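You operate a simulated robot arm through the tools that you are given. There is no shell and no other tool. Be economical: measure what you need, move in short steps, check, and stop when the job is done.

You are at the controls of a simulated two-armed robot. One attempt, no reset.

## Task
On the top of the packing table, fold the blue cloth in half and then in half again.

It is judged by the outcome, as a careful person would: the job done as asked, and still so three seconds after it is handed in. It fails if anything else is knocked over, pushed out of place, dropped, spilled or broken. Flat cloth is picked up by pressing the open fingertips on it (5 to 10 N) and closing them slowly along it; thin cloth reads only 2 to 8 mm in the jaws.

## Robot
Two 7-joint arms with two-finger parallel grippers on one trunk, on a base that drives. Base frame: it is fixed to the floor where the robot stands at the start and does not move with it; the origin is under the middle of the robot, x ahead of it, y to its left, z up; the surface under the hand at the start is at about z = 80. Lengths are in cm, angles in degrees, forces in N, time in s.
The left shoulder is at the start at [7, 16.3, 107], the right one opposite. With the tool pointing down near the work surface each hand reaches from about 40 to 88 cm from the robot's upright axis, wherever it stands, measured 20 degrees to its own side. Places, roughly: top of the packing table [70, 20, 80]. Payload 3.43 kg a hand.
The TCP of each hand is the grasp point between the finger pads, 3.4 cm short of the fingertips. In the tool frame z runs along the fingers and y along their closing line. Largest opening 12.8 cm; finger width 2.4, thickness 1.2; the body of the gripper, 4.8 by 13 cm, starts 9.6 cm behind the TCP.
Orientation is that of the tool frame in the base frame, as [roll, pitch, yaw] about the fixed x, y, z axes, in that order (R = Rz(yaw) Ry(pitch) Rx(roll)). With the fingers straight down and closing along the base's y, the tool's x points along the base's -x, its y along +y and its z along -z.

## Interface
- The arms move only by the tool servo_tool. It takes "left_rows", "right_rows" or both (then of equal length, played together; a hand with none holds still); each is one flat list of numbers, 7 for each row, row after row: the shift along the tool's x, y, z in cm, then the turn, a rotation vector about the tool's x, y, z in degrees, then the opening in per cent of the stroke, from 0 (shut) to 100 (fully open). In form: [x, y, z, ax, ay, az, fingers, x, y, z, ax, ay, az, fingers, ...]. A call has 1 to 10 rows; each row is the pose to reach, as a shift and turn from the pose commanded when the call began, along the tool's axes at that moment. Rows are played at 5 a second. More than 5 cm and 8.6 degrees between two rows, or a gripper value outside its range, and nothing of the call is played. Where a pose cannot be reached the arm comes as near as it can. A force on the tool above 40 N (or 10 N above the force at the start of the call, whichever is more), or a blocked arm, ends the call early, and 0.2 s more pass. Each finger travels about 15.3 cm/s and halts on what it meets, pressing with about 30 N; the grip force reading is that of the motor and also rises with nothing between the fingers. The clock runs only during rows and for 0.2 s after the last one: add rows that repeat a pose to give the fingers time. The reply holds the time, the measured pose of the TCP, the force on the tool along the base axes, the opening and the grip force, in the units named above and with some noise, with the torque about the TCP (base axes, N m) and any sound that the robot's microphone picked up, and new pictures: "views" is both (left out), scene, wrist or none (wrist: the cameras of the hands that moved).
- Cameras (640 x 400 px; columns grow to the right, rows downward): "scene" is now at [14.26, -1.84, 127.57]; the picture's right is [-0.27, -0.96, 0.00], its down [-0.69, 0.19, -0.70] and it looks along [0.67, -0.19, -0.72] (base axes); focal length 270 px, centre (320, 200). "left" rides on the left gripper at [7.6, 1.1, -16] in its tool frame; the picture's right is [-0.15, 0.99, 0.00], its down [-0.88, -0.13, -0.46] and it looks along [-0.45, -0.07, 0.89] (tool axes); focal length 234 px, centre (320, 200). "right" rides on the right gripper at [7.6, -1.1, -16] in its tool frame; the picture's right is [0.15, 0.99, 0.00], its down [-0.88, 0.13, -0.45] and it looks along [-0.45, 0.07, 0.89] (tool axes); focal length 234 px, centre (320, 200). There is no depth. A picture from a camera that has moved, and an enlarged one, comes with that camera's place and axes in the base frame and with its lens. The place of the scene camera against the robot may be out by one fixed shift of up to 2.5 cm in any direction.
- raise_lower(by): slides the trunk up (or, below 0, down) by that many cm; the arms and the scene camera ride with it, the base frame stays. It gives what a move gives, with no picture.
- drive_base(legs): drives the robot by 1 to 6 legs, each [ahead, left, turn to the left] in cm, cm and degrees, along the robot's own axes; the way and the turn of a leg run together, so that a leg with both is an arc; at most 150 cm and 180 degrees a leg. The arms and the cameras ride along, it lands a little off, and it stops where it bumps. It gives what a move gives, and a new picture of the scene camera.
- turn_head(pan, tilt): turns the head with the scene camera to pan (to the left, within 86 degrees either way) and tilt (down, from -29 to 69), counted from straight ahead of the robot. It gives what a move gives, and a new picture of the scene camera.
- close_up(camera, box): a new picture of the part [left, top, right, bottom] of that camera's present view, enlarged. It takes no simulated time.
- close_job(): hands the job in; it is judged then, once.

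Work in short steps. Places have to be worked out from the pictures, the camera data and where the tool is seen: move nearer, look again, correct. Check each grasp and each placing, and mend what went wrong. You have 120 turns and 260 pictures in all, those below and enlarged ones among them. Open the grippers and draw the arms clear of the work before you hand the job in, unless the task says otherwise; then end with one line.

The tools are called by a JSON object that holds its "fn" and its "kwargs". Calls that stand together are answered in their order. servo_tool: Moves the arms, as the interface text tells. Its arguments: {"type":"object","properties":{"left_rows":{"type":"array"},"right_rows":{"type":"array"},"views":{"type":"string","enum":["both","scene","wrist","none"]}},"required":[]} The other tools are called the same way: raise_lower (by) slides the trunk up or down; drive_base (legs) drives the base; turn_head (pan, tilt) turns the head that bears the scene camera; close_up (camera, box) takes an enlarged picture of a part of a camera's view; close_job () hands the job in.

At the start:

```text
clock: 0.0
left_position: [67.67, 24.99, 104.16]
left_tool_rot: [-180.0, 0.0, 180.0]
left_wrist_force: [-0.1, 0.2, 0.4]
left_wrist_torque: [-0.01, -0.05, 0.0]
left_gripper_width: 12.8
left_finger_force: 0.0
right_position: [45.45, -33.0, 103.58]
right_tool_rot: [179.9, 0.0, -179.9]
right_wrist_force: [0.3, 0.3, -0.5]
right_wrist_torque: [0.01, 0.0, -0.01]
right_gripper_width: 12.8
right_finger_force: 0.1
trunk travel left (down, up): [-55.0, 39.0]
robot x, y, heading: [0.12, 0.38, 0.1]
head pan, tilt: [-15.6, 45.8]
```

scene: 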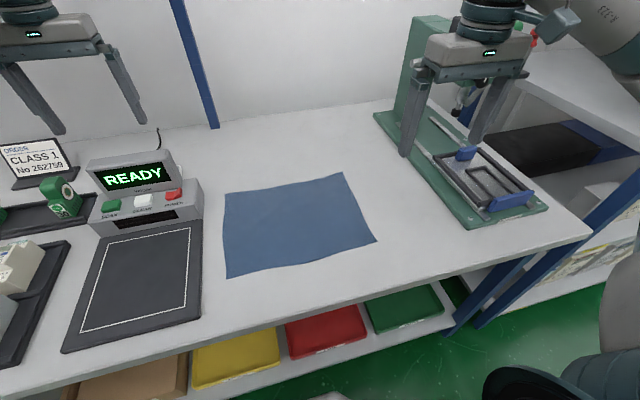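
right: 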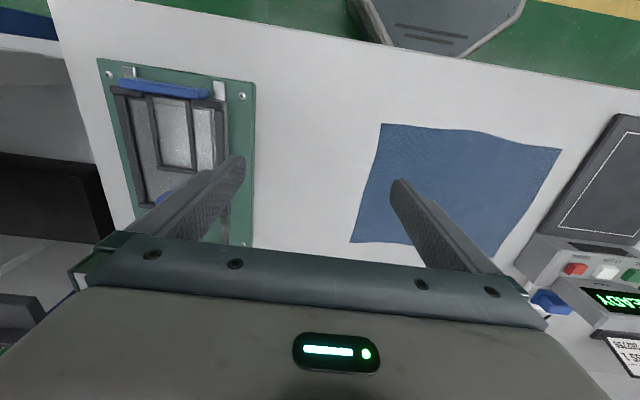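
left: 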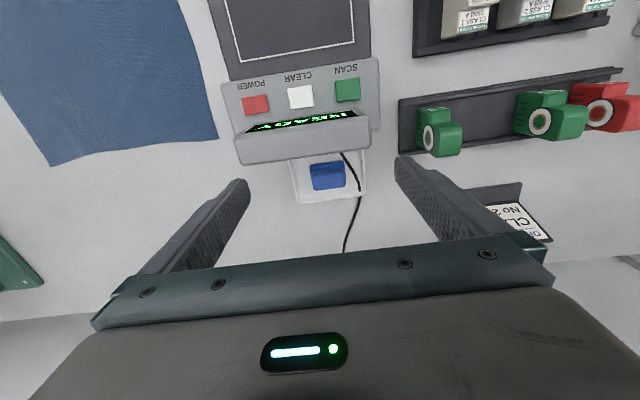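

The cloth lies flat at about x 42.5–66.7, y -23.3–8.5, and the scene and wrist cameras agree on that. I'll bring both hands over its two far corners and narrow the fingers.

{"fn": "servo_tool", "kwargs": {"left_rows": [0.5, -4, 0, 0, 0, 0, 80, 1, -8, 0, 0, 0, 0, 60, 1.5, -12, 0, 0, 0, 0, 40, 2, -16, 0, 0, 0, 0, 35, 2.4, -19.5, 0, 0, 0, 0, 35, 2.4, -19.5, 4, 0, 0, 0, 35, 2.4, -19.5, 8, 0, 0, 0, 35, 2.4, -19.5, 12, 0, 0, 0, 35, 2.4, -19.5, 16, 0, 0, 0, 35, 2.4, -19.5, 16, 0, 0, 0, 35], "right_rows": [-4, 2.5, 0, 0, 0, 0, 80, -8, 5, 0, 0, 0, 0, 60, -12, 7.5, 0, 0, 0, 0, 40, -16, 10, 0, 0, 0, 0, 35, -19.8, 12.5, 0, 0, 0, 0, 35, -19.8, 12.5, 4, 0, 0, 0, 35, -19.8, 12.5, 8, 0, 0, 0, 35, -19.8, 12.5, 12, 0, 0, 0, 35, -19.8, 12.5, 15.4, 0, 0, 0, 35, -19.8, 12.5, 15.4, 0, 0, 0, 35]}}

{"fn": "turn_head", "kwargs": {"pan": -10, "tilt": 50}}

```text
clock: 1.9
left_position: [64.01, -0.9, 92.1]
left_tool_rot: [-179.5, 1.2, 176.1]
left_wrist_force: [0.1, 0.3, -0.6]
left_wrist_torque: [-0.02, 0.03, 0.0]
left_gripper_width: 4.45
left_finger_force: 0.0
right_position: [63.99, -27.72, 104.12]
right_tool_rot: [178.8, 12.7, 175.3]
right_wrist_force: [1.7, 0.1, -0.3]
right_wrist_torque: [0.0, 0.03, -0.01]
right_gripper_width: 4.49
right_finger_force: 0.1
trunk travel left (down, up): [-55.0, 39.0]
robot x, y, heading: [0.41, -2.63, -4.2]
head pan, tilt: [-15.6, 45.8]
stopped in row 9 (right hand): the arm was blocked; the commanded pose is now the measured one
camera scene: at [11.74, -4.4, 127.67], right [-0.34, -0.94, 0.0], down [-0.66, 0.23, -0.71], along [0.67, -0.24, -0.7], focal length 270 px, centre (320, 200)
camera right: at [52.89, -28.27, 118.09], right [-0.07, 1.0, -0.01], down [0.76, 0.06, 0.64], along [0.64, 0.03, -0.77], focal length 234 px, centre (320, 200)
camera left: at [56.31, 0.94, 107.94], right [0.21, 0.98, -0.01], down [0.86, -0.19, 0.47], along [0.46, -0.11, -0.88], focal length 234 px, centre (320, 200)
```

scene: 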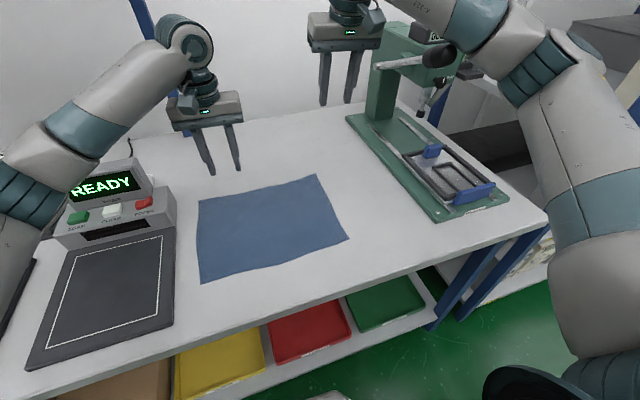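
right: 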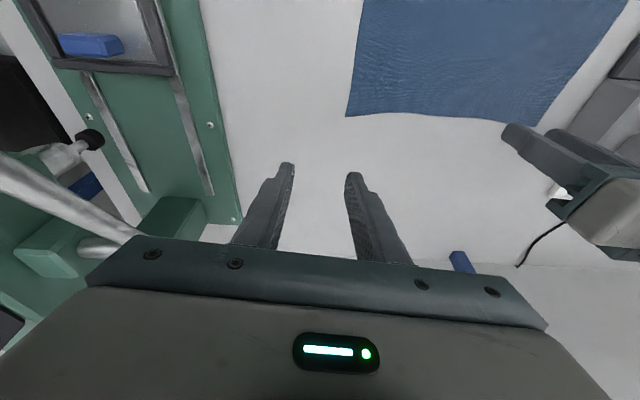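
left: 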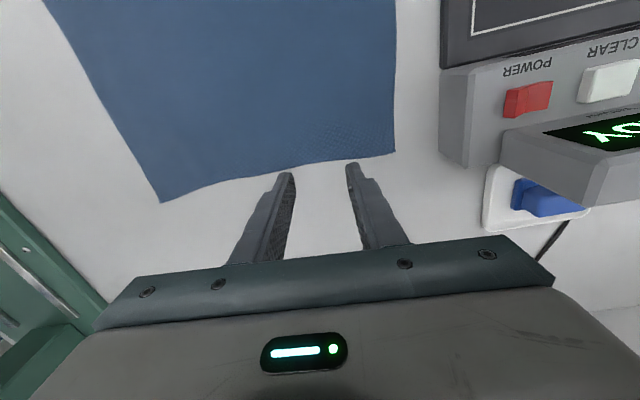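

```text
clock: 2.6
left_position: [63.99, -0.86, 92.39]
left_tool_rot: [-179.7, 1.3, 176.2]
left_wrist_force: [-0.2, 0.6, 0.2]
left_wrist_torque: [0.04, -0.01, -0.02]
left_gripper_width: 4.47
left_finger_force: 0.1
right_position: [63.94, -27.55, 104.03]
right_tool_rot: [178.8, 12.8, 175.5]
right_wrist_force: [0.0, -0.1, -0.7]
right_wrist_torque: [-0.04, 0.01, 0.0]
right_gripper_width: 4.45
right_finger_force: 0.0
trunk travel left (down, up): [-55.0, 39.0]
robot x, y, heading: [-0.09, -2.64, -4.0]
head pan, tilt: [-10.0, 50.0]
camera scene: at [11.46, -3.79, 127.25], right [-0.24, -0.97, 0.0], down [-0.73, 0.18, -0.66], along [0.64, -0.16, -0.75], focal length 270 px, centre (320, 200)
```

scene: 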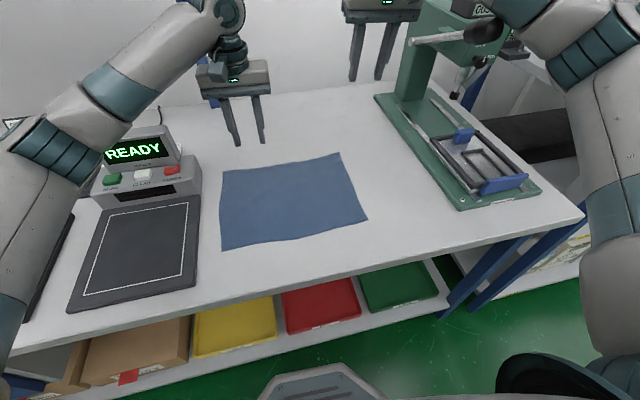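

The right arm met the press lever and nudged the base, but the press itself looks unmoved. I'll back the right hand off the way it came and lift the left hand clear.

{"fn": "servo_tool", "kwargs": {"left_rows": [0, 0, -4, 0, 0, 0, 35, 0, 0, -8, 0, 0, 0, 35, 0, 0, -12, 0, 0, 0, 35, 0, 0, -16, 0, 0, 0, 35, 0, 0, -16, 0, 0, 0, 35], "right_rows": [4.2, -1.4, -1.2, 0, 0, 0, 35, 8.4, -2.8, -2.4, 0, 0, 0, 35, 12.6, -4.2, -3.6, 0, 0, 0, 35, 16.9, -5.6, -4.9, 0, 6, 0, 35, 16.9, -5.6, -4.9, 0, 12, 0, 35], "views": "scene"}}

```text
clock: 3.8
left_position: [66.0, -1.26, 106.52]
left_tool_rot: [-179.9, -0.2, 176.3]
left_wrist_force: [1.1, -0.9, -0.1]
left_wrist_torque: [-0.03, 0.02, 0.02]
left_gripper_width: 4.44
left_finger_force: 0.0
right_position: [48.46, -32.23, 102.92]
right_tool_rot: [179.0, -1.9, 175.9]
right_wrist_force: [0.7, -0.1, 0.4]
right_wrist_torque: [0.01, 0.03, 0.01]
right_gripper_width: 4.47
right_finger_force: 0.1
trunk travel left (down, up): [-55.0, 39.0]
robot x, y, heading: [0.18, -2.77, -3.9]
head pan, tilt: [-10.0, 50.0]
camera scene: at [14.34, -4.44, 126.93], right [-0.24, -0.97, 0.0], down [-0.75, 0.18, -0.64], along [0.62, -0.15, -0.77], focal length 270 px, centre (320, 200)
```

scene: 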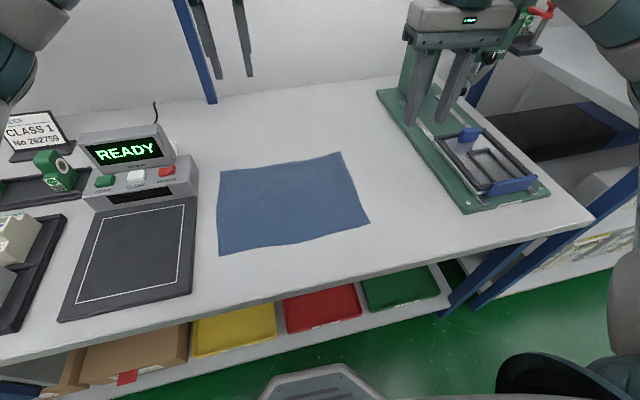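

Both hands are clear. I'll shift the base 15 cm to the left and square it up, so the right arm works away from the press.

{"fn": "drive_base", "kwargs": {"legs": [[0, 0, 4], [0, 15, 0]]}}

{"fn": "turn_head", "kwargs": {"pan": -28, "tilt": 48}}

```text
clock: 5.6
left_position: [65.66, 18.0, 106.62]
left_tool_rot: [180.0, -0.1, -179.7]
left_wrist_force: [0.5, -0.2, -0.5]
left_wrist_torque: [-0.08, 0.02, 0.02]
left_gripper_width: 4.46
left_finger_force: 0.0
right_position: [50.18, -14.19, 103.07]
right_tool_rot: [178.9, -1.7, 179.8]
right_wrist_force: [0.2, 0.3, -0.2]
right_wrist_torque: [-0.03, 0.0, 0.03]
right_gripper_width: 4.5
right_finger_force: 0.0
trunk travel left (down, up): [-55.0, 39.0]
robot x, y, heading: [0.18, 12.17, 0.2]
head pan, tilt: [-10.0, 50.0]
camera scene: at [14.18, 11.23, 126.98], right [-0.17, -0.99, 0.0], down [-0.75, 0.13, -0.64], along [0.63, -0.11, -0.77], focal length 270 px, centre (320, 200)
```

scene: 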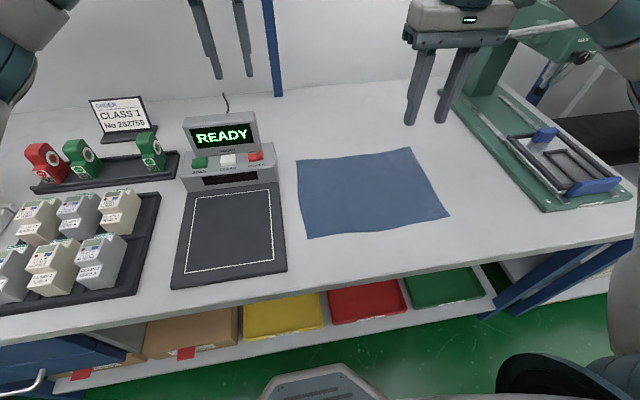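

```text
clock: 6.4
left_position: [65.59, 18.0, 106.65]
left_tool_rot: [180.0, 0.0, -179.8]
left_wrist_force: [0.0, 0.3, 0.4]
left_wrist_torque: [0.01, 0.04, 0.01]
left_gripper_width: 4.5
left_finger_force: 0.0
right_position: [50.24, -14.28, 103.16]
right_tool_rot: [179.0, -1.7, 179.7]
right_wrist_force: [-0.2, 0.2, 0.5]
right_wrist_torque: [0.03, -0.01, 0.01]
right_gripper_width: 4.47
right_finger_force: 0.0
trunk travel left (down, up): [-55.0, 39.0]
robot x, y, heading: [-0.05, 11.95, -0.1]
head pan, tilt: [-28.0, 48.0]
camera scene: at [13.57, 8.81, 127.25], right [-0.47, -0.88, 0.0], down [-0.66, 0.35, -0.67], along [0.59, -0.31, -0.74], focal length 270 px, centre (320, 200)
```

scene: 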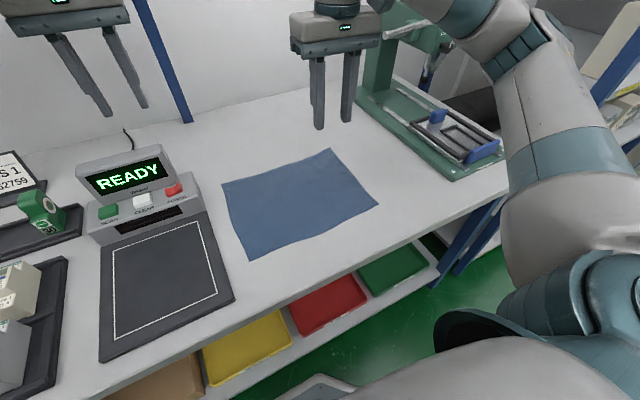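

The press lever knob is near (62, -50, 108). I'll move another 9 cm left for more clearance before sending the right hand forward.

{"fn": "drive_base", "kwargs": {"legs": [[0, 9, 0]]}}

```text
clock: 7.5
left_position: [65.51, 27.24, 106.66]
left_tool_rot: [-179.8, -0.1, -179.8]
left_wrist_force: [0.7, -0.1, 0.1]
left_wrist_torque: [-0.04, 0.01, 0.02]
left_gripper_width: 4.47
left_finger_force: 0.1
right_position: [50.25, -5.09, 103.08]
right_tool_rot: [178.9, -1.7, 179.6]
right_wrist_force: [-0.3, -0.2, 0.3]
right_wrist_torque: [-0.02, 0.0, -0.02]
right_gripper_width: 4.49
right_finger_force: 0.0
trunk travel left (down, up): [-55.0, 39.0]
robot x, y, heading: [-0.04, 20.91, 0.3]
head pan, tilt: [-28.0, 48.0]
camera scene: at [13.54, 17.99, 127.26], right [-0.47, -0.88, 0.0], down [-0.66, 0.35, -0.67], along [0.59, -0.31, -0.74], focal length 270 px, centre (320, 200)
```

scene: 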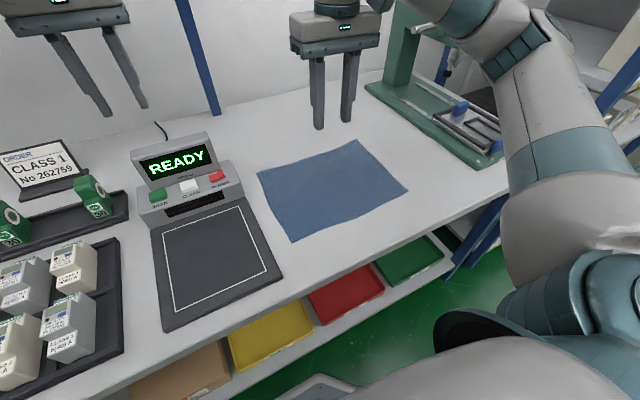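

The cloth is still where I measured it, with its far corners at about (67, 8) and (67, -23.4). I'll move both hands over the far corners at height and check the clearances.

{"fn": "servo_tool", "kwargs": {"left_rows": [0, -4, 0, 0, 0, 0, 35, 0, -8, 0, 0, 0, 0, 35, 0, -12, 0, 0, 0, 0, 35, 0, -16, 0, 0, 0, 0, 35, 0, -19, 0, 0, 0, 0, 35, 0, -21.7, 0, 0, 0, 0, 35, 0, -21.7, 0, 0, 0, 0, 35], "right_rows": [-2.5, -2.5, 0, 0, -1.7, 0, 35, -5, -5, 0, 0, -1.7, 0, 35, -7.5, -7.5, 0, 0, -1.7, 0, 35, -10, -10, 0, 0, -1.7, 0, 35, -12.5, -12.5, 0, 0, -1.7, 0, 35, -15, -15.4, 0, 0, -1.7, 0, 35, -15, -15.4, 0, 0, -1.7, 0, 35]}}

```text
clock: 9.1
left_position: [65.49, 5.66, 106.72]
left_tool_rot: [-180.0, 0.0, -179.7]
left_wrist_force: [1.0, 0.3, -0.2]
left_wrist_torque: [-0.07, 0.01, 0.02]
left_gripper_width: 4.49
left_finger_force: 0.1
right_position: [65.2, -20.35, 102.27]
right_tool_rot: [179.0, 0.1, 179.7]
right_wrist_force: [-0.1, 0.3, -0.2]
right_wrist_torque: [-0.03, 0.01, 0.02]
right_gripper_width: 4.48
right_finger_force: 0.0
trunk travel left (down, up): [-55.0, 39.0]
robot x, y, heading: [-0.15, 21.4, 0.1]
head pan, tilt: [-28.0, 48.0]
camera scene: at [13.52, 18.05, 127.26], right [-0.47, -0.88, 0.0], down [-0.66, 0.35, -0.67], along [0.59, -0.31, -0.74], focal length 270 px, centre (320, 200)
camera right: at [57.53, -21.88, 118.36], right [-0.14, 0.99, 0.02], down [0.88, 0.12, 0.46], along [0.45, 0.08, -0.89], focal length 234 px, centre (320, 200)
camera left: at [58.05, 6.64, 122.6], right [0.14, 0.99, 0.0], down [0.88, -0.13, 0.46], along [0.45, -0.07, -0.89], focal length 234 px, centre (320, 200)
```

scene: 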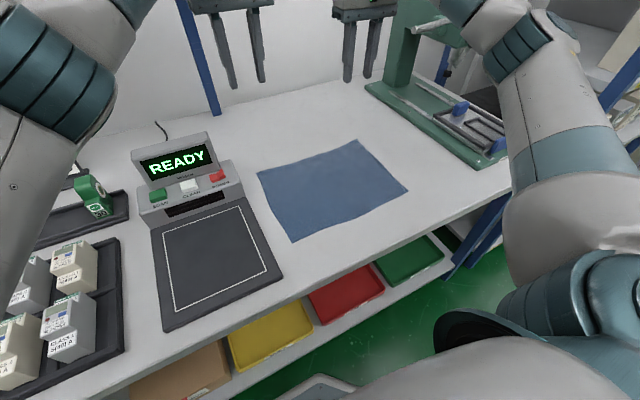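
right: 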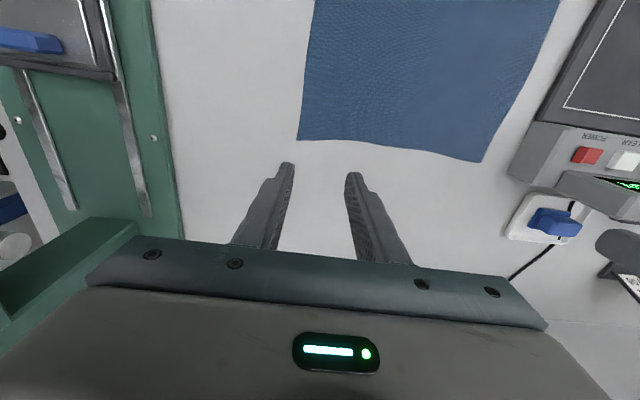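
left: 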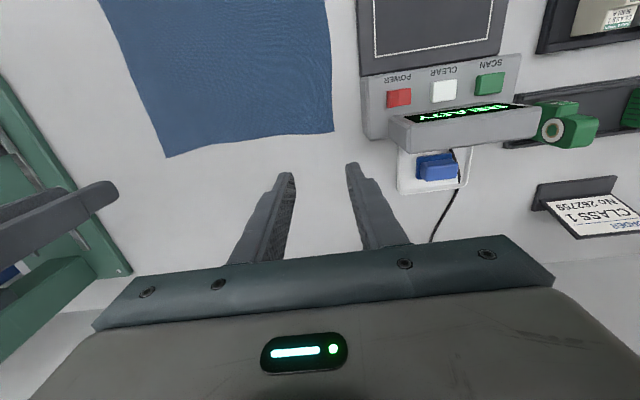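

Both hands are above the far corners with nothing touched. I'll trim the offsets, narrow to about 3.2 cm, and lower to about 2.5 cm above contact.

{"fn": "servo_tool", "kwargs": {"left_rows": [0.3, -0.6, 4, 0, 0, 0, 25, 0.6, -1.2, 8, 0, 0, 0, 25, 0.6, -1.2, 12, 0, 0, 0, 25, 0.6, -1.2, 16, 0, 0, 0, 25, 0.6, -1.2, 20.5, 0, 0, 0, 25, 0.6, -1.2, 20.5, 0, 0, 0, 25], "right_rows": [0.3, 0, 4, 0, 0, 0, 25, 0.3, 0, 8, 0, 0, 0, 25, 0.3, 0, 12, 0, 0, 0, 25, 0.3, 0, 14, 0, 0, 0, 25, 0.3, 0, 16, 0, 0, 0, 25, 0.3, 0, 16, 0, 0, 0, 25]}}

```text
clock: 10.5
left_position: [64.89, 4.11, 86.21]
left_tool_rot: [-179.9, 0.0, -179.8]
left_wrist_force: [-0.8, -0.1, 0.5]
left_wrist_torque: [0.02, 0.02, -0.01]
left_gripper_width: 3.17
left_finger_force: 0.1
right_position: [64.84, -20.39, 86.42]
right_tool_rot: [178.8, 0.0, 179.6]
right_wrist_force: [-0.4, -0.7, -0.4]
right_wrist_torque: [-0.01, -0.01, 0.0]
right_gripper_width: 3.22
right_finger_force: 0.0
trunk travel left (down, up): [-55.0, 39.0]
robot x, y, heading: [0.25, 21.48, 0.5]
head pan, tilt: [-28.0, 48.0]
camera scene: at [13.48, 17.94, 127.27], right [-0.47, -0.88, 0.0], down [-0.66, 0.35, -0.67], along [0.59, -0.31, -0.74], focal length 270 px, centre (320, 200)
camera right: at [57.06, -21.83, 102.46], right [-0.14, 0.99, 0.02], down [0.88, 0.12, 0.46], along [0.45, 0.08, -0.89], focal length 234 px, centre (320, 200)
camera left: at [57.45, 5.26, 102.17], right [0.14, 0.99, 0.0], down [0.88, -0.13, 0.46], along [0.45, -0.07, -0.89], focal length 234 px, centre (320, 200)
```

scene: 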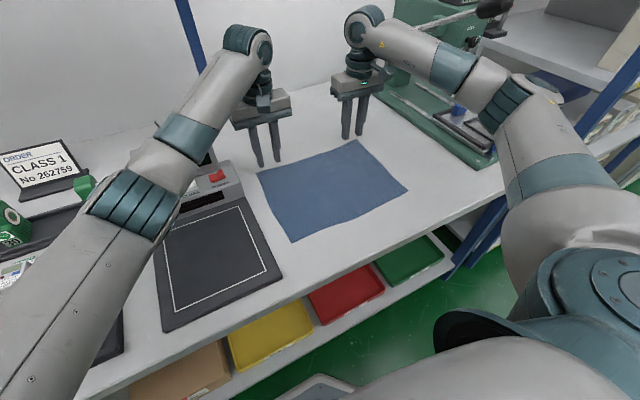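
right: 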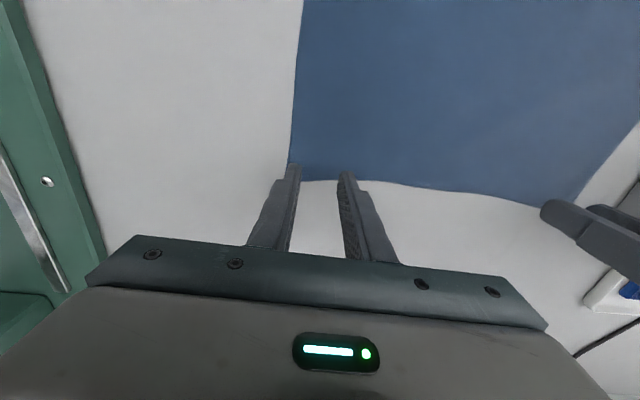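
left: 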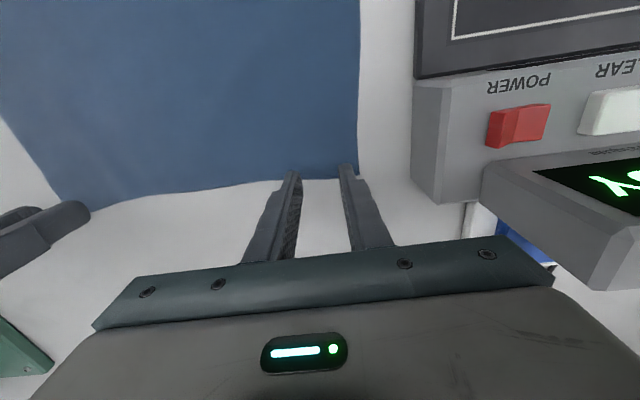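

The fingertips are just inside both corners. I'll nudge the right hand inward by 0.6 cm and step down to contact.

{"fn": "servo_tool", "kwargs": {"left_rows": [0, 0, 1, 0, 0, 0, 25, 0, 0, 2, 0, 0, 0, 25, 0, 0, 2.5, 0, 0, 0, 25, 0, 0, 2.8, 0, 0, 0, 25, 0, 0, 2.8, 0, 0, 0, 25], "right_rows": [0, 0.6, 1, 0, 0, 0, 25, 0, 0.6, 2, 0, 0, 0, 25, 0, 0.6, 2.7, 0, 0, 0, 25, 0, 0.6, 3.0, 0, 0, 0, 25, 0, 0.6, 3.0, 0, 0, 0, 25], "views": "none"}}

```text
clock: 11.7
left_position: [64.92, 4.11, 83.4]
left_tool_rot: [-179.8, 0.2, -179.9]
left_wrist_force: [1.2, -1.2, 6.1]
left_wrist_torque: [0.03, -0.09, -0.04]
left_gripper_width: 3.22
left_finger_force: 0.0
right_position: [64.59, -19.58, 83.61]
right_tool_rot: [178.9, 0.2, 179.7]
right_wrist_force: [2.0, -0.8, 11.2]
right_wrist_torque: [-0.35, -0.07, 0.06]
right_gripper_width: 3.23
right_finger_force: 0.5
trunk travel left (down, up): [-55.0, 39.0]
robot x, y, heading: [0.01, 21.52, 0.2]
head pan, tilt: [-28.0, 48.0]
```

Both hands are touching, with 6 N on the left and 11 N on the right. I'll level the right hand slightly and close both slowly.

{"fn": "servo_tool", "kwargs": {"left_rows": [0, 0, 0.1, 0, 0, 0, 22, 0, 0, 0.1, 0, 0, 0, 19, 0, 0, 0.1, 0, 0, 0, 16, 0, 0, 0.1, 0, 0, 0, 13, 0, 0, 0.1, 0, 0, 0, 10, 0, 0, 0.1, 0, 0, 0, 7, 0, 0, 0.1, 0, 0, 0, 4, 0, 0, 0.1, 0, 0, 0, 1, 0, 0, 0.1, 0, 0, 0, 0, 0, 0, 0.1, 0, 0, 0, 0], "right_rows": [0, 0, 0, -1.1, 0, 0, 22, 0, 0, 0, -1.1, 0, 0, 19, 0, 0, 0, -1.1, 0, 0, 16, 0, 0, 0, -1.1, 0, 0, 13, 0, 0, 0, -1.1, 0, 0, 10, 0, 0, 0, -1.1, 0, 0, 7, 0, 0, 0, -1.1, 0, 0, 4, 0, 0, 0, -1.1, 0, 0, 1, 0, 0, 0, -1.1, 0, 0, 0, 0, 0, 0, -1.1, 0, 0, 0], "views": "both"}}

```text
clock: 13.9
left_position: [64.77, 4.17, 83.49]
left_tool_rot: [-179.9, 0.2, -179.8]
left_wrist_force: [-0.5, 0.1, 18.9]
left_wrist_torque: [0.08, 0.01, 0.02]
left_gripper_width: 0.15
left_finger_force: 29.7
right_position: [64.59, -19.55, 83.5]
right_tool_rot: [177.8, 0.2, 179.6]
right_wrist_force: [-0.2, -0.8, 5.5]
right_wrist_torque: [-0.06, 0.03, 0.03]
right_gripper_width: 0.0
right_finger_force: 29.5
trunk travel left (down, up): [-55.0, 39.0]
robot x, y, heading: [0.24, 21.52, 0.2]
head pan, tilt: [-28.0, 48.0]
camera scene: at [13.25, 18.01, 127.29], right [-0.47, -0.88, 0.0], down [-0.66, 0.35, -0.67], along [0.59, -0.31, -0.74], focal length 270 px, centre (320, 200)
camera right: at [56.84, -21.32, 99.55], right [-0.14, 0.99, 0.04], down [0.88, 0.11, 0.46], along [0.45, 0.1, -0.89], focal length 234 px, centre (320, 200)
camera left: at [57.22, 5.27, 99.47], right [0.14, 0.99, 0.0], down [0.88, -0.13, 0.46], along [0.45, -0.07, -0.89], focal length 234 px, centre (320, 200)
```

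scene: 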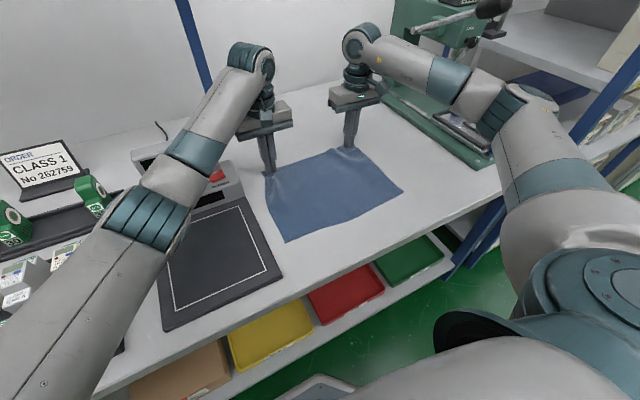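
right: 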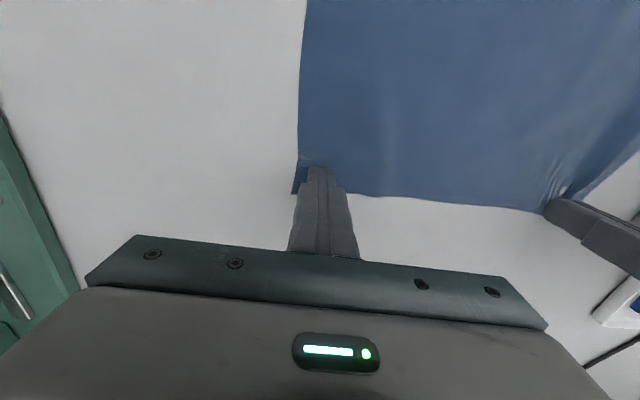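
left: 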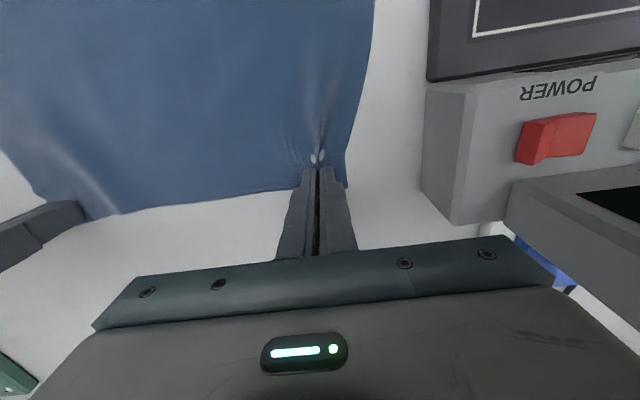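

The left fingers show a ridge gripped between them, at 1.5 mm. The right ones closed on nothing and my tilt correction went the wrong way, so I'll lift the right hand, re-level it, open and press again a bit further inward.

{"fn": "servo_tool", "kwargs": {"right_rows": [0, 0, -1.2, 0, 0, 0, 0, 0, 0.7, -1.2, 2.2, 0, 0, 15, 0, 0.7, -1.2, 2.2, 0, 0, 28, 0, 0.7, -0.6, 2.2, 0, 0, 28, 0, 0.7, -0.2, 2.2, 0, 0, 28, 0, 0.7, 0.0, 2.2, 0, 0, 28, 0, 0.7, 0.0, 2.2, 0, 0, 28], "views": "wrist"}}

```text
clock: 15.5
left_position: [64.74, 4.2, 83.54]
left_tool_rot: [-179.8, 0.2, -179.9]
left_wrist_force: [-1.1, 1.0, 26.4]
left_wrist_torque: [0.12, 0.01, 0.02]
left_gripper_width: 0.2
left_finger_force: 30.3
right_position: [64.67, -18.91, 83.6]
right_tool_rot: [180.0, 0.2, 179.6]
right_wrist_force: [0.6, -0.7, 0.0]
right_wrist_torque: [0.01, -0.03, -0.01]
right_gripper_width: 3.6
right_finger_force: 0.1
trunk travel left (down, up): [-55.0, 39.0]
robot x, y, heading: [0.65, 21.33, 0.0]
head pan, tilt: [-28.0, 48.0]
camera right: at [56.91, -20.04, 99.69], right [-0.14, 0.99, 0.0], down [0.88, 0.13, 0.46], along [0.45, 0.06, -0.89], focal length 234 px, centre (320, 200)
```

right: 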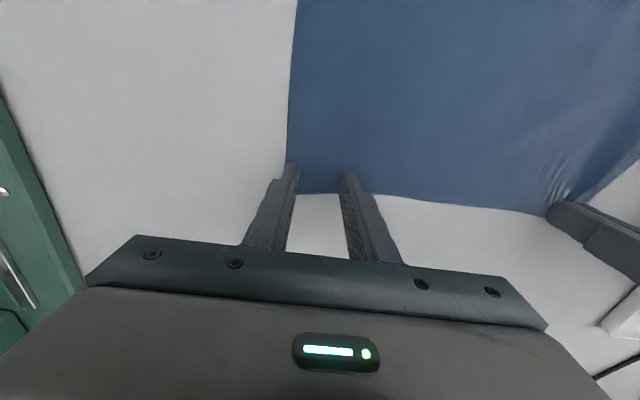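

The right fingers aren't touching yet, and the outer one is right at the cloth edge. I'll move it inward 0.9 cm, press, then close slowly, easing the left press a little.

{"fn": "servo_tool", "kwargs": {"left_rows": [0, 0, -0.1, 0, 0, 0, 0, 0, 0, -0.15, 0, 0, 0, 0, 0, 0, -0.15, 0, 0, 0, 0, 0, 0, -0.15, 0, 0, 0, 0], "right_rows": [0, 0.9, -0.2, 0, 0, 0, 28, 0, 0.9, 0.15, 0, 0, 0, 28, 0, 0.9, 0.35, 0, 0, 0, 28, 0, 0.9, 0.35, 0, 0, 0, 28], "views": "none"}}

```text
clock: 16.5
left_position: [64.77, 4.25, 83.53]
left_tool_rot: [-180.0, 0.1, -179.7]
left_wrist_force: [-0.4, -1.3, 3.2]
left_wrist_torque: [-0.03, -0.01, -0.02]
left_gripper_width: 0.2
left_finger_force: 30.4
right_position: [64.7, -17.94, 83.57]
right_tool_rot: [180.0, 0.4, 179.6]
right_wrist_force: [-2.0, -0.5, 23.4]
right_wrist_torque: [0.04, 0.05, 0.03]
right_gripper_width: 3.59
right_finger_force: 0.2
trunk travel left (down, up): [-55.0, 39.0]
robot x, y, heading: [-0.01, 21.11, 0.3]
head pan, tilt: [-28.0, 48.0]
```

The press is 23 N, so I'll ease to about 10 N and close slowly.

{"fn": "servo_tool", "kwargs": {"right_rows": [0, 0, -0.13, 0, 0, 0, 28, 0, 0, -0.13, 0, 0, 0, 24, 0, 0, -0.13, 0, 0, 0, 20, 0, 0, -0.13, 0, 0, 0, 16, 0, 0, -0.13, 0, 0, 0, 12, 0, 0, -0.13, 0, 0, 0, 8, 0, 0, -0.13, 0, 0, 0, 5, 0, 0, -0.13, 0, 0, 0, 2, 0, 0, -0.13, 0, 0, 0, 0, 0, 0, -0.13, 0, 0, 0, 0], "views": "both"}}

```text
clock: 18.7
left_position: [64.72, 4.33, 83.65]
left_tool_rot: [-179.9, 0.1, -179.8]
left_wrist_force: [-1.0, -6.9, 0.5]
left_wrist_torque: [-0.25, 0.05, -0.05]
left_gripper_width: 0.2
left_finger_force: 30.4
right_position: [64.68, -17.82, 83.53]
right_tool_rot: [-179.9, 0.2, 179.7]
right_wrist_force: [0.9, 7.5, 24.8]
right_wrist_torque: [0.27, -0.1, 0.01]
right_gripper_width: 0.71
right_finger_force: 29.9
trunk travel left (down, up): [-55.0, 39.0]
robot x, y, heading: [0.42, 21.52, 0.3]
head pan, tilt: [-28.0, 48.0]
camera scene: at [13.28, 18.08, 127.3], right [-0.47, -0.88, 0.0], down [-0.66, 0.35, -0.67], along [0.59, -0.31, -0.74], focal length 270 px, centre (320, 200)
camera right: at [56.92, -19.04, 99.56], right [-0.14, 0.99, 0.0], down [0.88, 0.13, 0.46], along [0.45, 0.06, -0.89], focal length 234 px, centre (320, 200)
```

scene: 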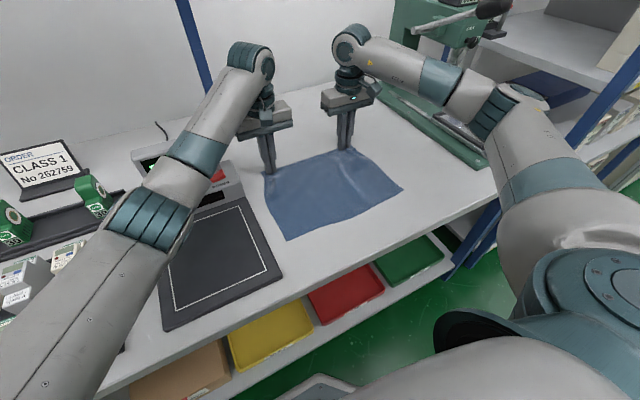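
right: 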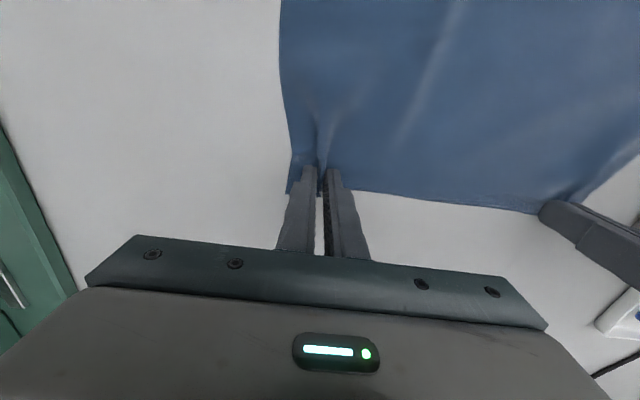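

Both hands have hold now: the right reads 7 mm, the left 2 mm, and they pull against each other with 7 N. I'll relax that tension and lift slightly as a test.

{"fn": "servo_tool", "kwargs": {"left_rows": [0, -0.2, -1, 0, 0, 0, 0, 0.2, -0.2, -2, 0, 0, 0, 0, 0.5, -0.2, -3, 0, 0, 0, 0, 0.8, -0.2, -4, 0, 0, 0, 0], "right_rows": [0, 0.3, -1, 0, 0, 0, 0, 0.2, 0.3, -2, 0, 0, 0, 0, 0.5, 0.3, -3, 0, 0, 0, 0, 0.8, 0.3, -4, 0, 0, 0, 0], "views": "both"}}

```text
clock: 19.7
left_position: [64.23, 4.0, 87.36]
left_tool_rot: [-180.0, 0.0, -179.6]
left_wrist_force: [0.4, -0.3, -0.3]
left_wrist_torque: [-0.04, -0.02, -0.05]
left_gripper_width: 0.19
left_finger_force: 30.0
right_position: [63.93, -17.52, 87.26]
right_tool_rot: [-180.0, 0.1, 179.6]
right_wrist_force: [0.2, 0.6, 0.1]
right_wrist_torque: [0.01, -0.03, 0.03]
right_gripper_width: 0.71
right_finger_force: 29.3
trunk travel left (down, up): [-55.0, 39.0]
robot x, y, heading: [-0.1, 21.53, 0.3]
head pan, tilt: [-28.0, 48.0]
camera scene: at [13.48, 17.95, 127.26], right [-0.47, -0.88, 0.0], down [-0.66, 0.35, -0.67], along [0.59, -0.31, -0.74], focal length 270 px, centre (320, 200)
camera right: at [56.18, -18.78, 103.36], right [-0.14, 0.99, 0.0], down [0.88, 0.12, 0.46], along [0.45, 0.06, -0.89], focal length 234 px, centre (320, 200)
camera left: at [56.63, 5.0, 103.38], right [0.14, 0.99, 0.0], down [0.88, -0.13, 0.46], along [0.45, -0.06, -0.89], focal length 234 px, centre (320, 200)
```

scene: 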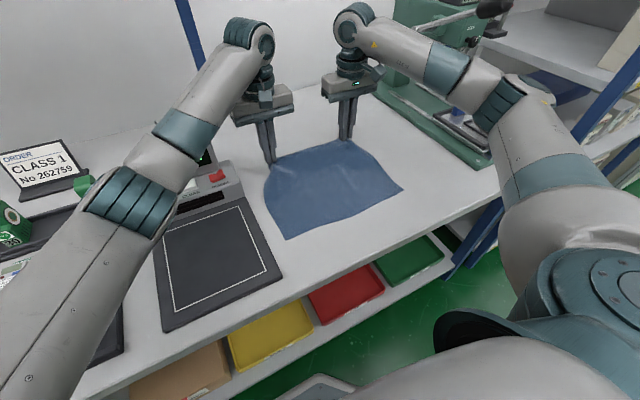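
right: 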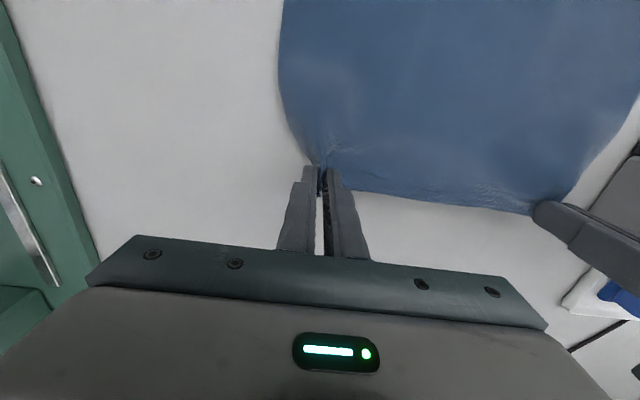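
left: 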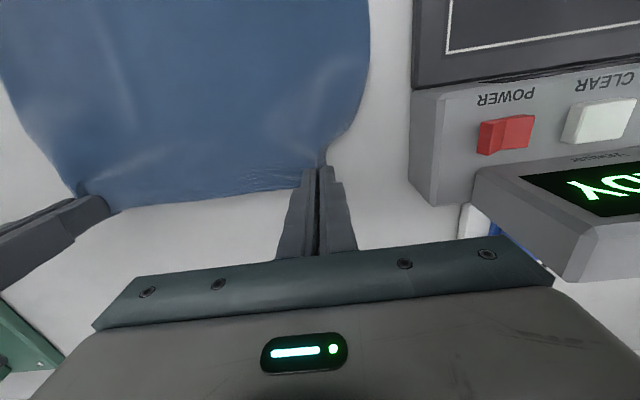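

Both corners came up. I'll swing them along an arc toward the near edge, first half up and over.

{"fn": "servo_tool", "kwargs": {"left_rows": [1, 0, -1.6, 0, 0, 0, 0, 2, 0, -3.1, 0, 0, 0, 0, 3.2, 0, -4.2, 0, 0, 0, 0, 4.5, 0, -5.1, 0, 0, 0, 0, 6, 0, -5.8, 0, 0, 0, 0, 7.5, 0, -6.3, 0, 0, 0, 0, 9, 0, -6.5, 0, 0, 0, 0, 10.5, 0, -6.3, 0, 0, 0, 0, 12, 0, -5.8, 0, 0, 0, 0], "right_rows": [1, -0.1, -1.6, 0, 0, 0, 0, 2, -0.2, -3.1, 0, 0, 0, 0, 3.2, -0.2, -4.2, 0, 0, 0, 0, 4.5, -0.2, -5.1, 0, 0, 0, 0, 6, -0.2, -5.8, 0, 0, 0, 0, 7.5, -0.2, -6.3, 0, 0, 0, 0, 9, -0.2, -6.5, 0, 0, 0, 0, 10.5, -0.2, -6.3, 0, 0, 0, 0, 12, -0.2, -5.8, 0, 0, 0, 0], "views": "both"}}

```text
clock: 21.7
left_position: [52.12, 3.93, 93.2]
left_tool_rot: [179.9, 0.0, -179.8]
left_wrist_force: [-0.1, -2.3, 0.1]
left_wrist_torque: [-0.08, -0.04, -0.01]
left_gripper_width: 0.17
left_finger_force: 30.6
right_position: [51.91, -17.81, 92.89]
right_tool_rot: [179.9, 0.1, 179.7]
right_wrist_force: [-0.9, 1.1, 1.1]
right_wrist_torque: [0.06, 0.01, -0.01]
right_gripper_width: 0.67
right_finger_force: 29.8
trunk travel left (down, up): [-55.0, 39.0]
robot x, y, heading: [-0.26, 21.34, 0.3]
head pan, tilt: [-28.0, 48.0]
camera scene: at [13.5, 17.9, 127.26], right [-0.47, -0.88, 0.0], down [-0.66, 0.35, -0.67], along [0.59, -0.31, -0.74], focal length 270 px, centre (320, 200)
camera right: at [44.27, -18.94, 109.0], right [-0.14, 0.99, 0.0], down [0.88, 0.13, 0.46], along [0.45, 0.06, -0.89], focal length 234 px, centre (320, 200)
camera left: at [44.59, 5.0, 109.17], right [0.14, 0.99, 0.0], down [0.88, -0.13, 0.46], along [0.45, -0.07, -0.89], focal length 234 px, centre (320, 200)
```

scene: 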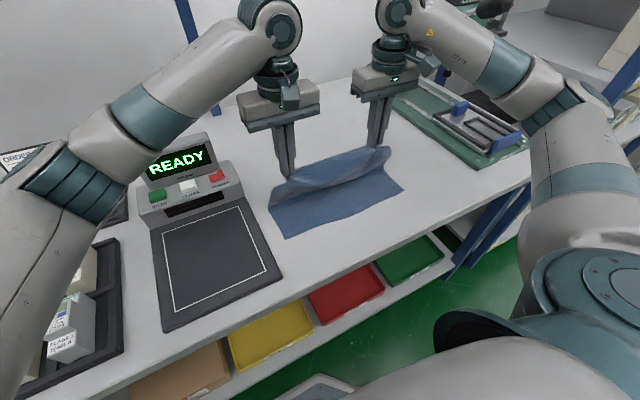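
right: 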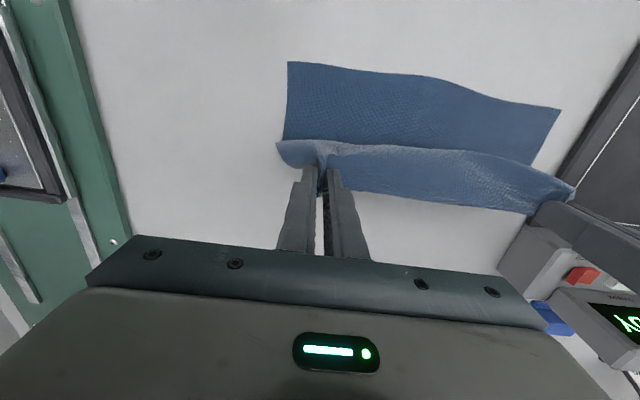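
left: 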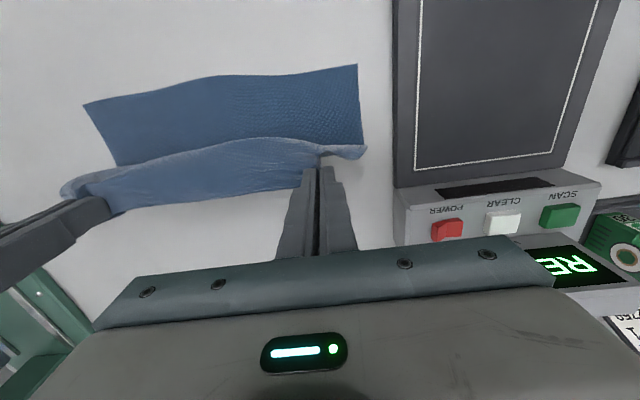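

The fold is forming well, and the near edge is at x≈43.2. I'll bring the held edge down to meet it, with the grip at x≈45.

{"fn": "servo_tool", "kwargs": {"left_rows": [1.3, 0.1, 0.8, 0, 0, 0, 0, 2.6, 0.2, 1.8, 0, 0, 0, 0, 3.8, 0.2, 3, 0, 0, 0, 0, 5, 0.2, 4.3, 0, 0, 0, 0, 6, 0.2, 5.7, 0, 0, 0, 0, 6.8, 0.2, 7, 0, 0, 0, 0, 7.2, 0.2, 8, 0, 0, 0, 0, 7.2, 0.2, 8.8, 0, 0, 0, 0, 7.2, 0.2, 8.8, 0, 0, 0, 0], "right_rows": [1.3, 0, 0.8, 0, 0, 0, 0, 2.6, 0, 1.8, 0, 0, 0, 0, 3.8, 0, 3, 0, 0, 0, 0, 5, 0, 4.3, 0, 0, 0, 0, 6, 0, 5.7, 0, 0, 0, 0, 6.8, 0, 7, 0, 0, 0, 0, 7.1, 0, 8, 0, 0, 0, 0, 7.1, 0, 8.6, 0, 0, 0, 0, 7.1, 0, 8.6, 0, 0, 0, 0], "views": "both"}}

```text
clock: 23.7
left_position: [44.98, 4.08, 84.34]
left_tool_rot: [180.0, 0.0, -179.8]
left_wrist_force: [0.0, -1.3, 0.7]
left_wrist_torque: [-0.05, -0.02, -0.02]
left_gripper_width: 0.18
left_finger_force: 30.2
right_position: [45.03, -17.77, 84.41]
right_tool_rot: [-180.0, 0.1, 179.7]
right_wrist_force: [0.4, 2.1, -0.7]
right_wrist_torque: [0.08, -0.03, 0.02]
right_gripper_width: 0.71
right_finger_force: 30.0
trunk travel left (down, up): [-55.0, 39.0]
robot x, y, heading: [0.05, 21.27, 0.4]
head pan, tilt: [-28.0, 48.0]
camera scene: at [13.52, 17.91, 127.26], right [-0.47, -0.88, 0.0], down [-0.66, 0.35, -0.67], along [0.59, -0.31, -0.74], focal length 270 px, centre (320, 200)
camera right: at [37.19, -18.95, 100.46], right [-0.14, 0.99, 0.0], down [0.88, 0.12, 0.46], along [0.45, 0.06, -0.89], focal length 234 px, centre (320, 200)
camera left: at [37.4, 5.06, 100.34], right [0.14, 0.99, 0.0], down [0.88, -0.13, 0.46], along [0.45, -0.07, -0.89], focal length 234 px, centre (320, 200)
```

scene: 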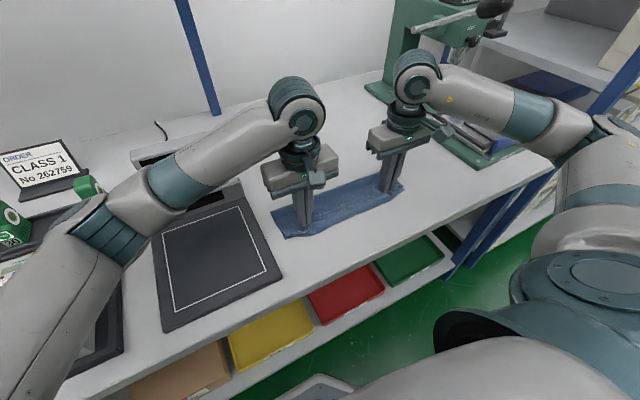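
right: 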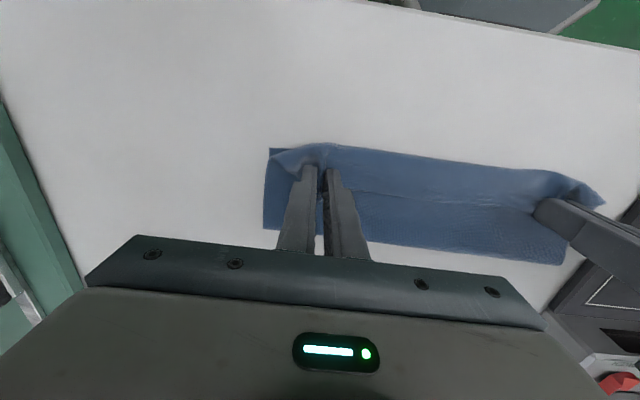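
left: 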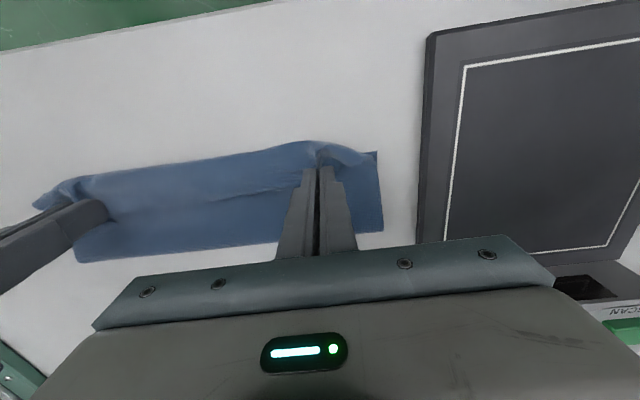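

The edges meet nicely. I'll lower slightly and open slowly so the ridges spread back out, then lift both hands.

{"fn": "servo_tool", "kwargs": {"left_rows": [0, 0, 0.4, 0, 0, 0, 0, 0, 0, 0.5, 0, 0, 0, 4, 0, 0, 0.5, 0, 0, 0, 8, 0, 0, 0.5, 0, 0, 0, 12, 0, 0, 0.5, 0, 0, 0, 16, 0, 0, 0.3, 0, 0, 0, 18, 0, 0, -1, 0, 0, 0, 18, 0, 0, -4, 0, 0, 0, 18, 0, 0, -8, 0, 0, 0, 18], "right_rows": [0, 0, 0.4, 0, 0, 0, 0, 0, 0, 0.5, 0, 0, 0, 6, 0, 0, 0.5, 0, 0, 0, 11, 0, 0, 0.5, 0, 0, 0, 16, 0, 0, 0.5, 0, 0, 0, 21, 0, 0, 0.3, 0, 0, 0, 23, 0, 0, -1, 0, 0, 0, 23, 0, 0, -4, 0, 0, 0, 23, 0, 0, -8, 0, 0, 0, 23], "views": "both"}}

```text
clock: 25.7
left_position: [44.86, 4.13, 92.47]
left_tool_rot: [-179.9, 0.1, -179.8]
left_wrist_force: [-0.4, 0.2, -0.3]
left_wrist_torque: [-0.03, -0.04, -0.02]
left_gripper_width: 2.29
left_finger_force: 0.0
right_position: [44.71, -17.72, 92.47]
right_tool_rot: [-179.9, 0.1, 179.8]
right_wrist_force: [-0.2, -1.1, 0.2]
right_wrist_torque: [0.03, -0.02, 0.0]
right_gripper_width: 2.95
right_finger_force: 0.0
trunk travel left (down, up): [-55.0, 39.0]
robot x, y, heading: [-0.29, 21.27, 0.1]
head pan, tilt: [-28.0, 48.0]
camera scene: at [13.42, 17.98, 127.26], right [-0.47, -0.88, 0.0], down [-0.66, 0.35, -0.67], along [0.59, -0.31, -0.74], focal length 270 px, centre (320, 200)
camera right: at [36.97, -18.87, 108.5], right [-0.14, 0.99, 0.0], down [0.88, 0.13, 0.46], along [0.45, 0.06, -0.89], focal length 234 px, centre (320, 200)
camera left: at [37.3, 5.19, 108.42], right [0.14, 0.99, 0.0], down [0.88, -0.13, 0.46], along [0.45, -0.07, -0.89], focal length 234 px, centre (320, 200)
```

scene: 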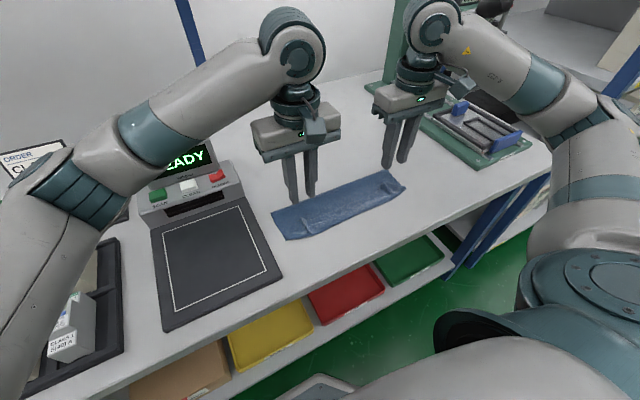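
right: 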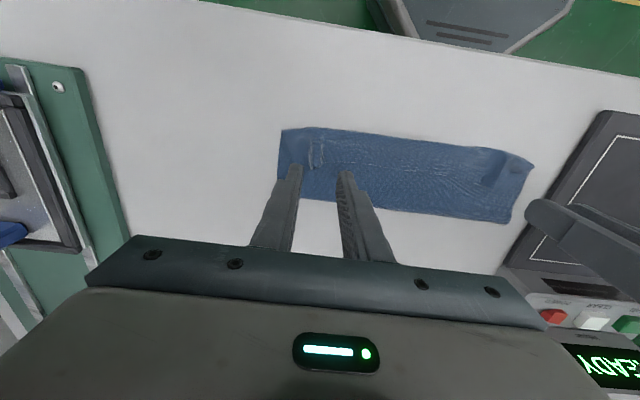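
left: 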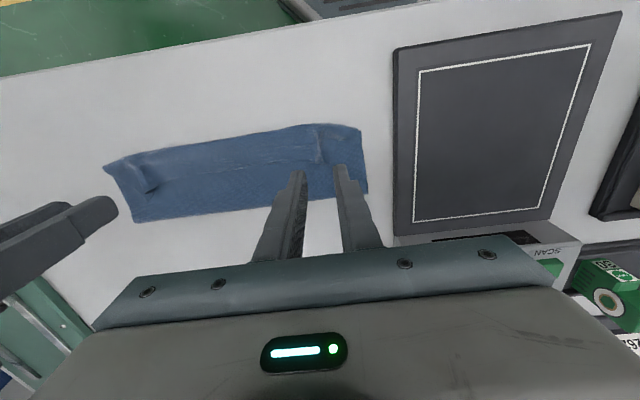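

The strip measures only about 8.5 cm wide where I expected 12. I'll lift the hands higher and inspect it closely before going on.

{"fn": "servo_tool", "kwargs": {"left_rows": [1, 1, -4, 0, 0, 0, 18, 1, 3, -8, 0, 0, 0, 18, 1, 5, -10, 0, 0, 0, 18, 1, 5, -10, 0, 0, 0, 18], "right_rows": [1, -1, -4, 0, 0, 0, 18, 1, -3, -8, 0, 0, 0, 18, 1, -5, -10, 0, 0, 0, 18, 1, -5, -10, 0, 0, 0, 18], "views": "none"}}

{"fn": "close_up", "kwargs": {"camera": "scene", "box": [240, 140, 440, 265]}}

{"fn": "close_up", "kwargs": {"camera": "right", "box": [240, 80, 560, 280]}}

```text
clock: 26.7
left_position: [43.91, 8.93, 102.44]
left_tool_rot: [180.0, 0.1, -179.8]
left_wrist_force: [-0.1, 0.7, -0.9]
left_wrist_torque: [0.01, -0.02, 0.02]
left_gripper_width: 2.29
left_finger_force: 0.0
right_position: [43.79, -22.85, 102.24]
right_tool_rot: [-180.0, 0.0, 179.6]
right_wrist_force: [1.0, 0.3, 0.3]
right_wrist_torque: [-0.02, 0.0, 0.0]
right_gripper_width: 2.29
right_finger_force: 0.1
trunk travel left (down, up): [-55.0, 39.0]
robot x, y, heading: [0.29, 21.39, 0.1]
head pan, tilt: [-28.0, 48.0]
```

```text
3.20 times, centred on (340, 202) of scene
camera zoom: at [13.59, 17.88, 127.25], right [-0.47, -0.88, 0.0], down [-0.66, 0.35, -0.67], along [0.59, -0.31, -0.74], focal length 864 px, centre (256, 192)
```

zoom: 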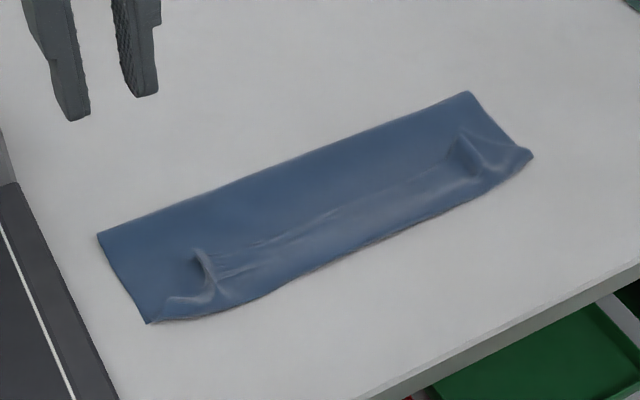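

```text
2.00 times, centred on (400, 180) of right
camera zoom: at [36.1, -24.06, 118.31], right [-0.14, 0.99, 0.0], down [0.88, 0.12, 0.46], along [0.45, 0.06, -0.89], focal length 468 px, centre (160, 240)
```

zoom: 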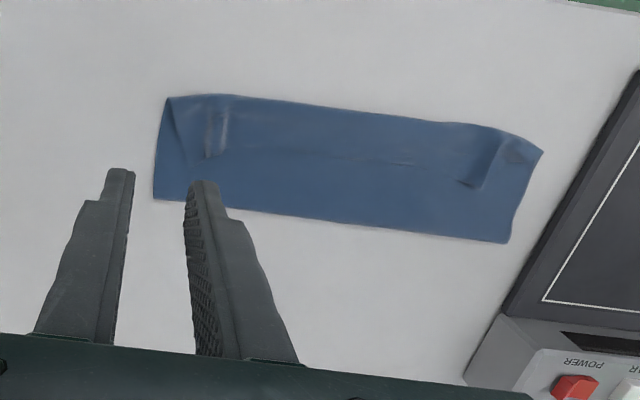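

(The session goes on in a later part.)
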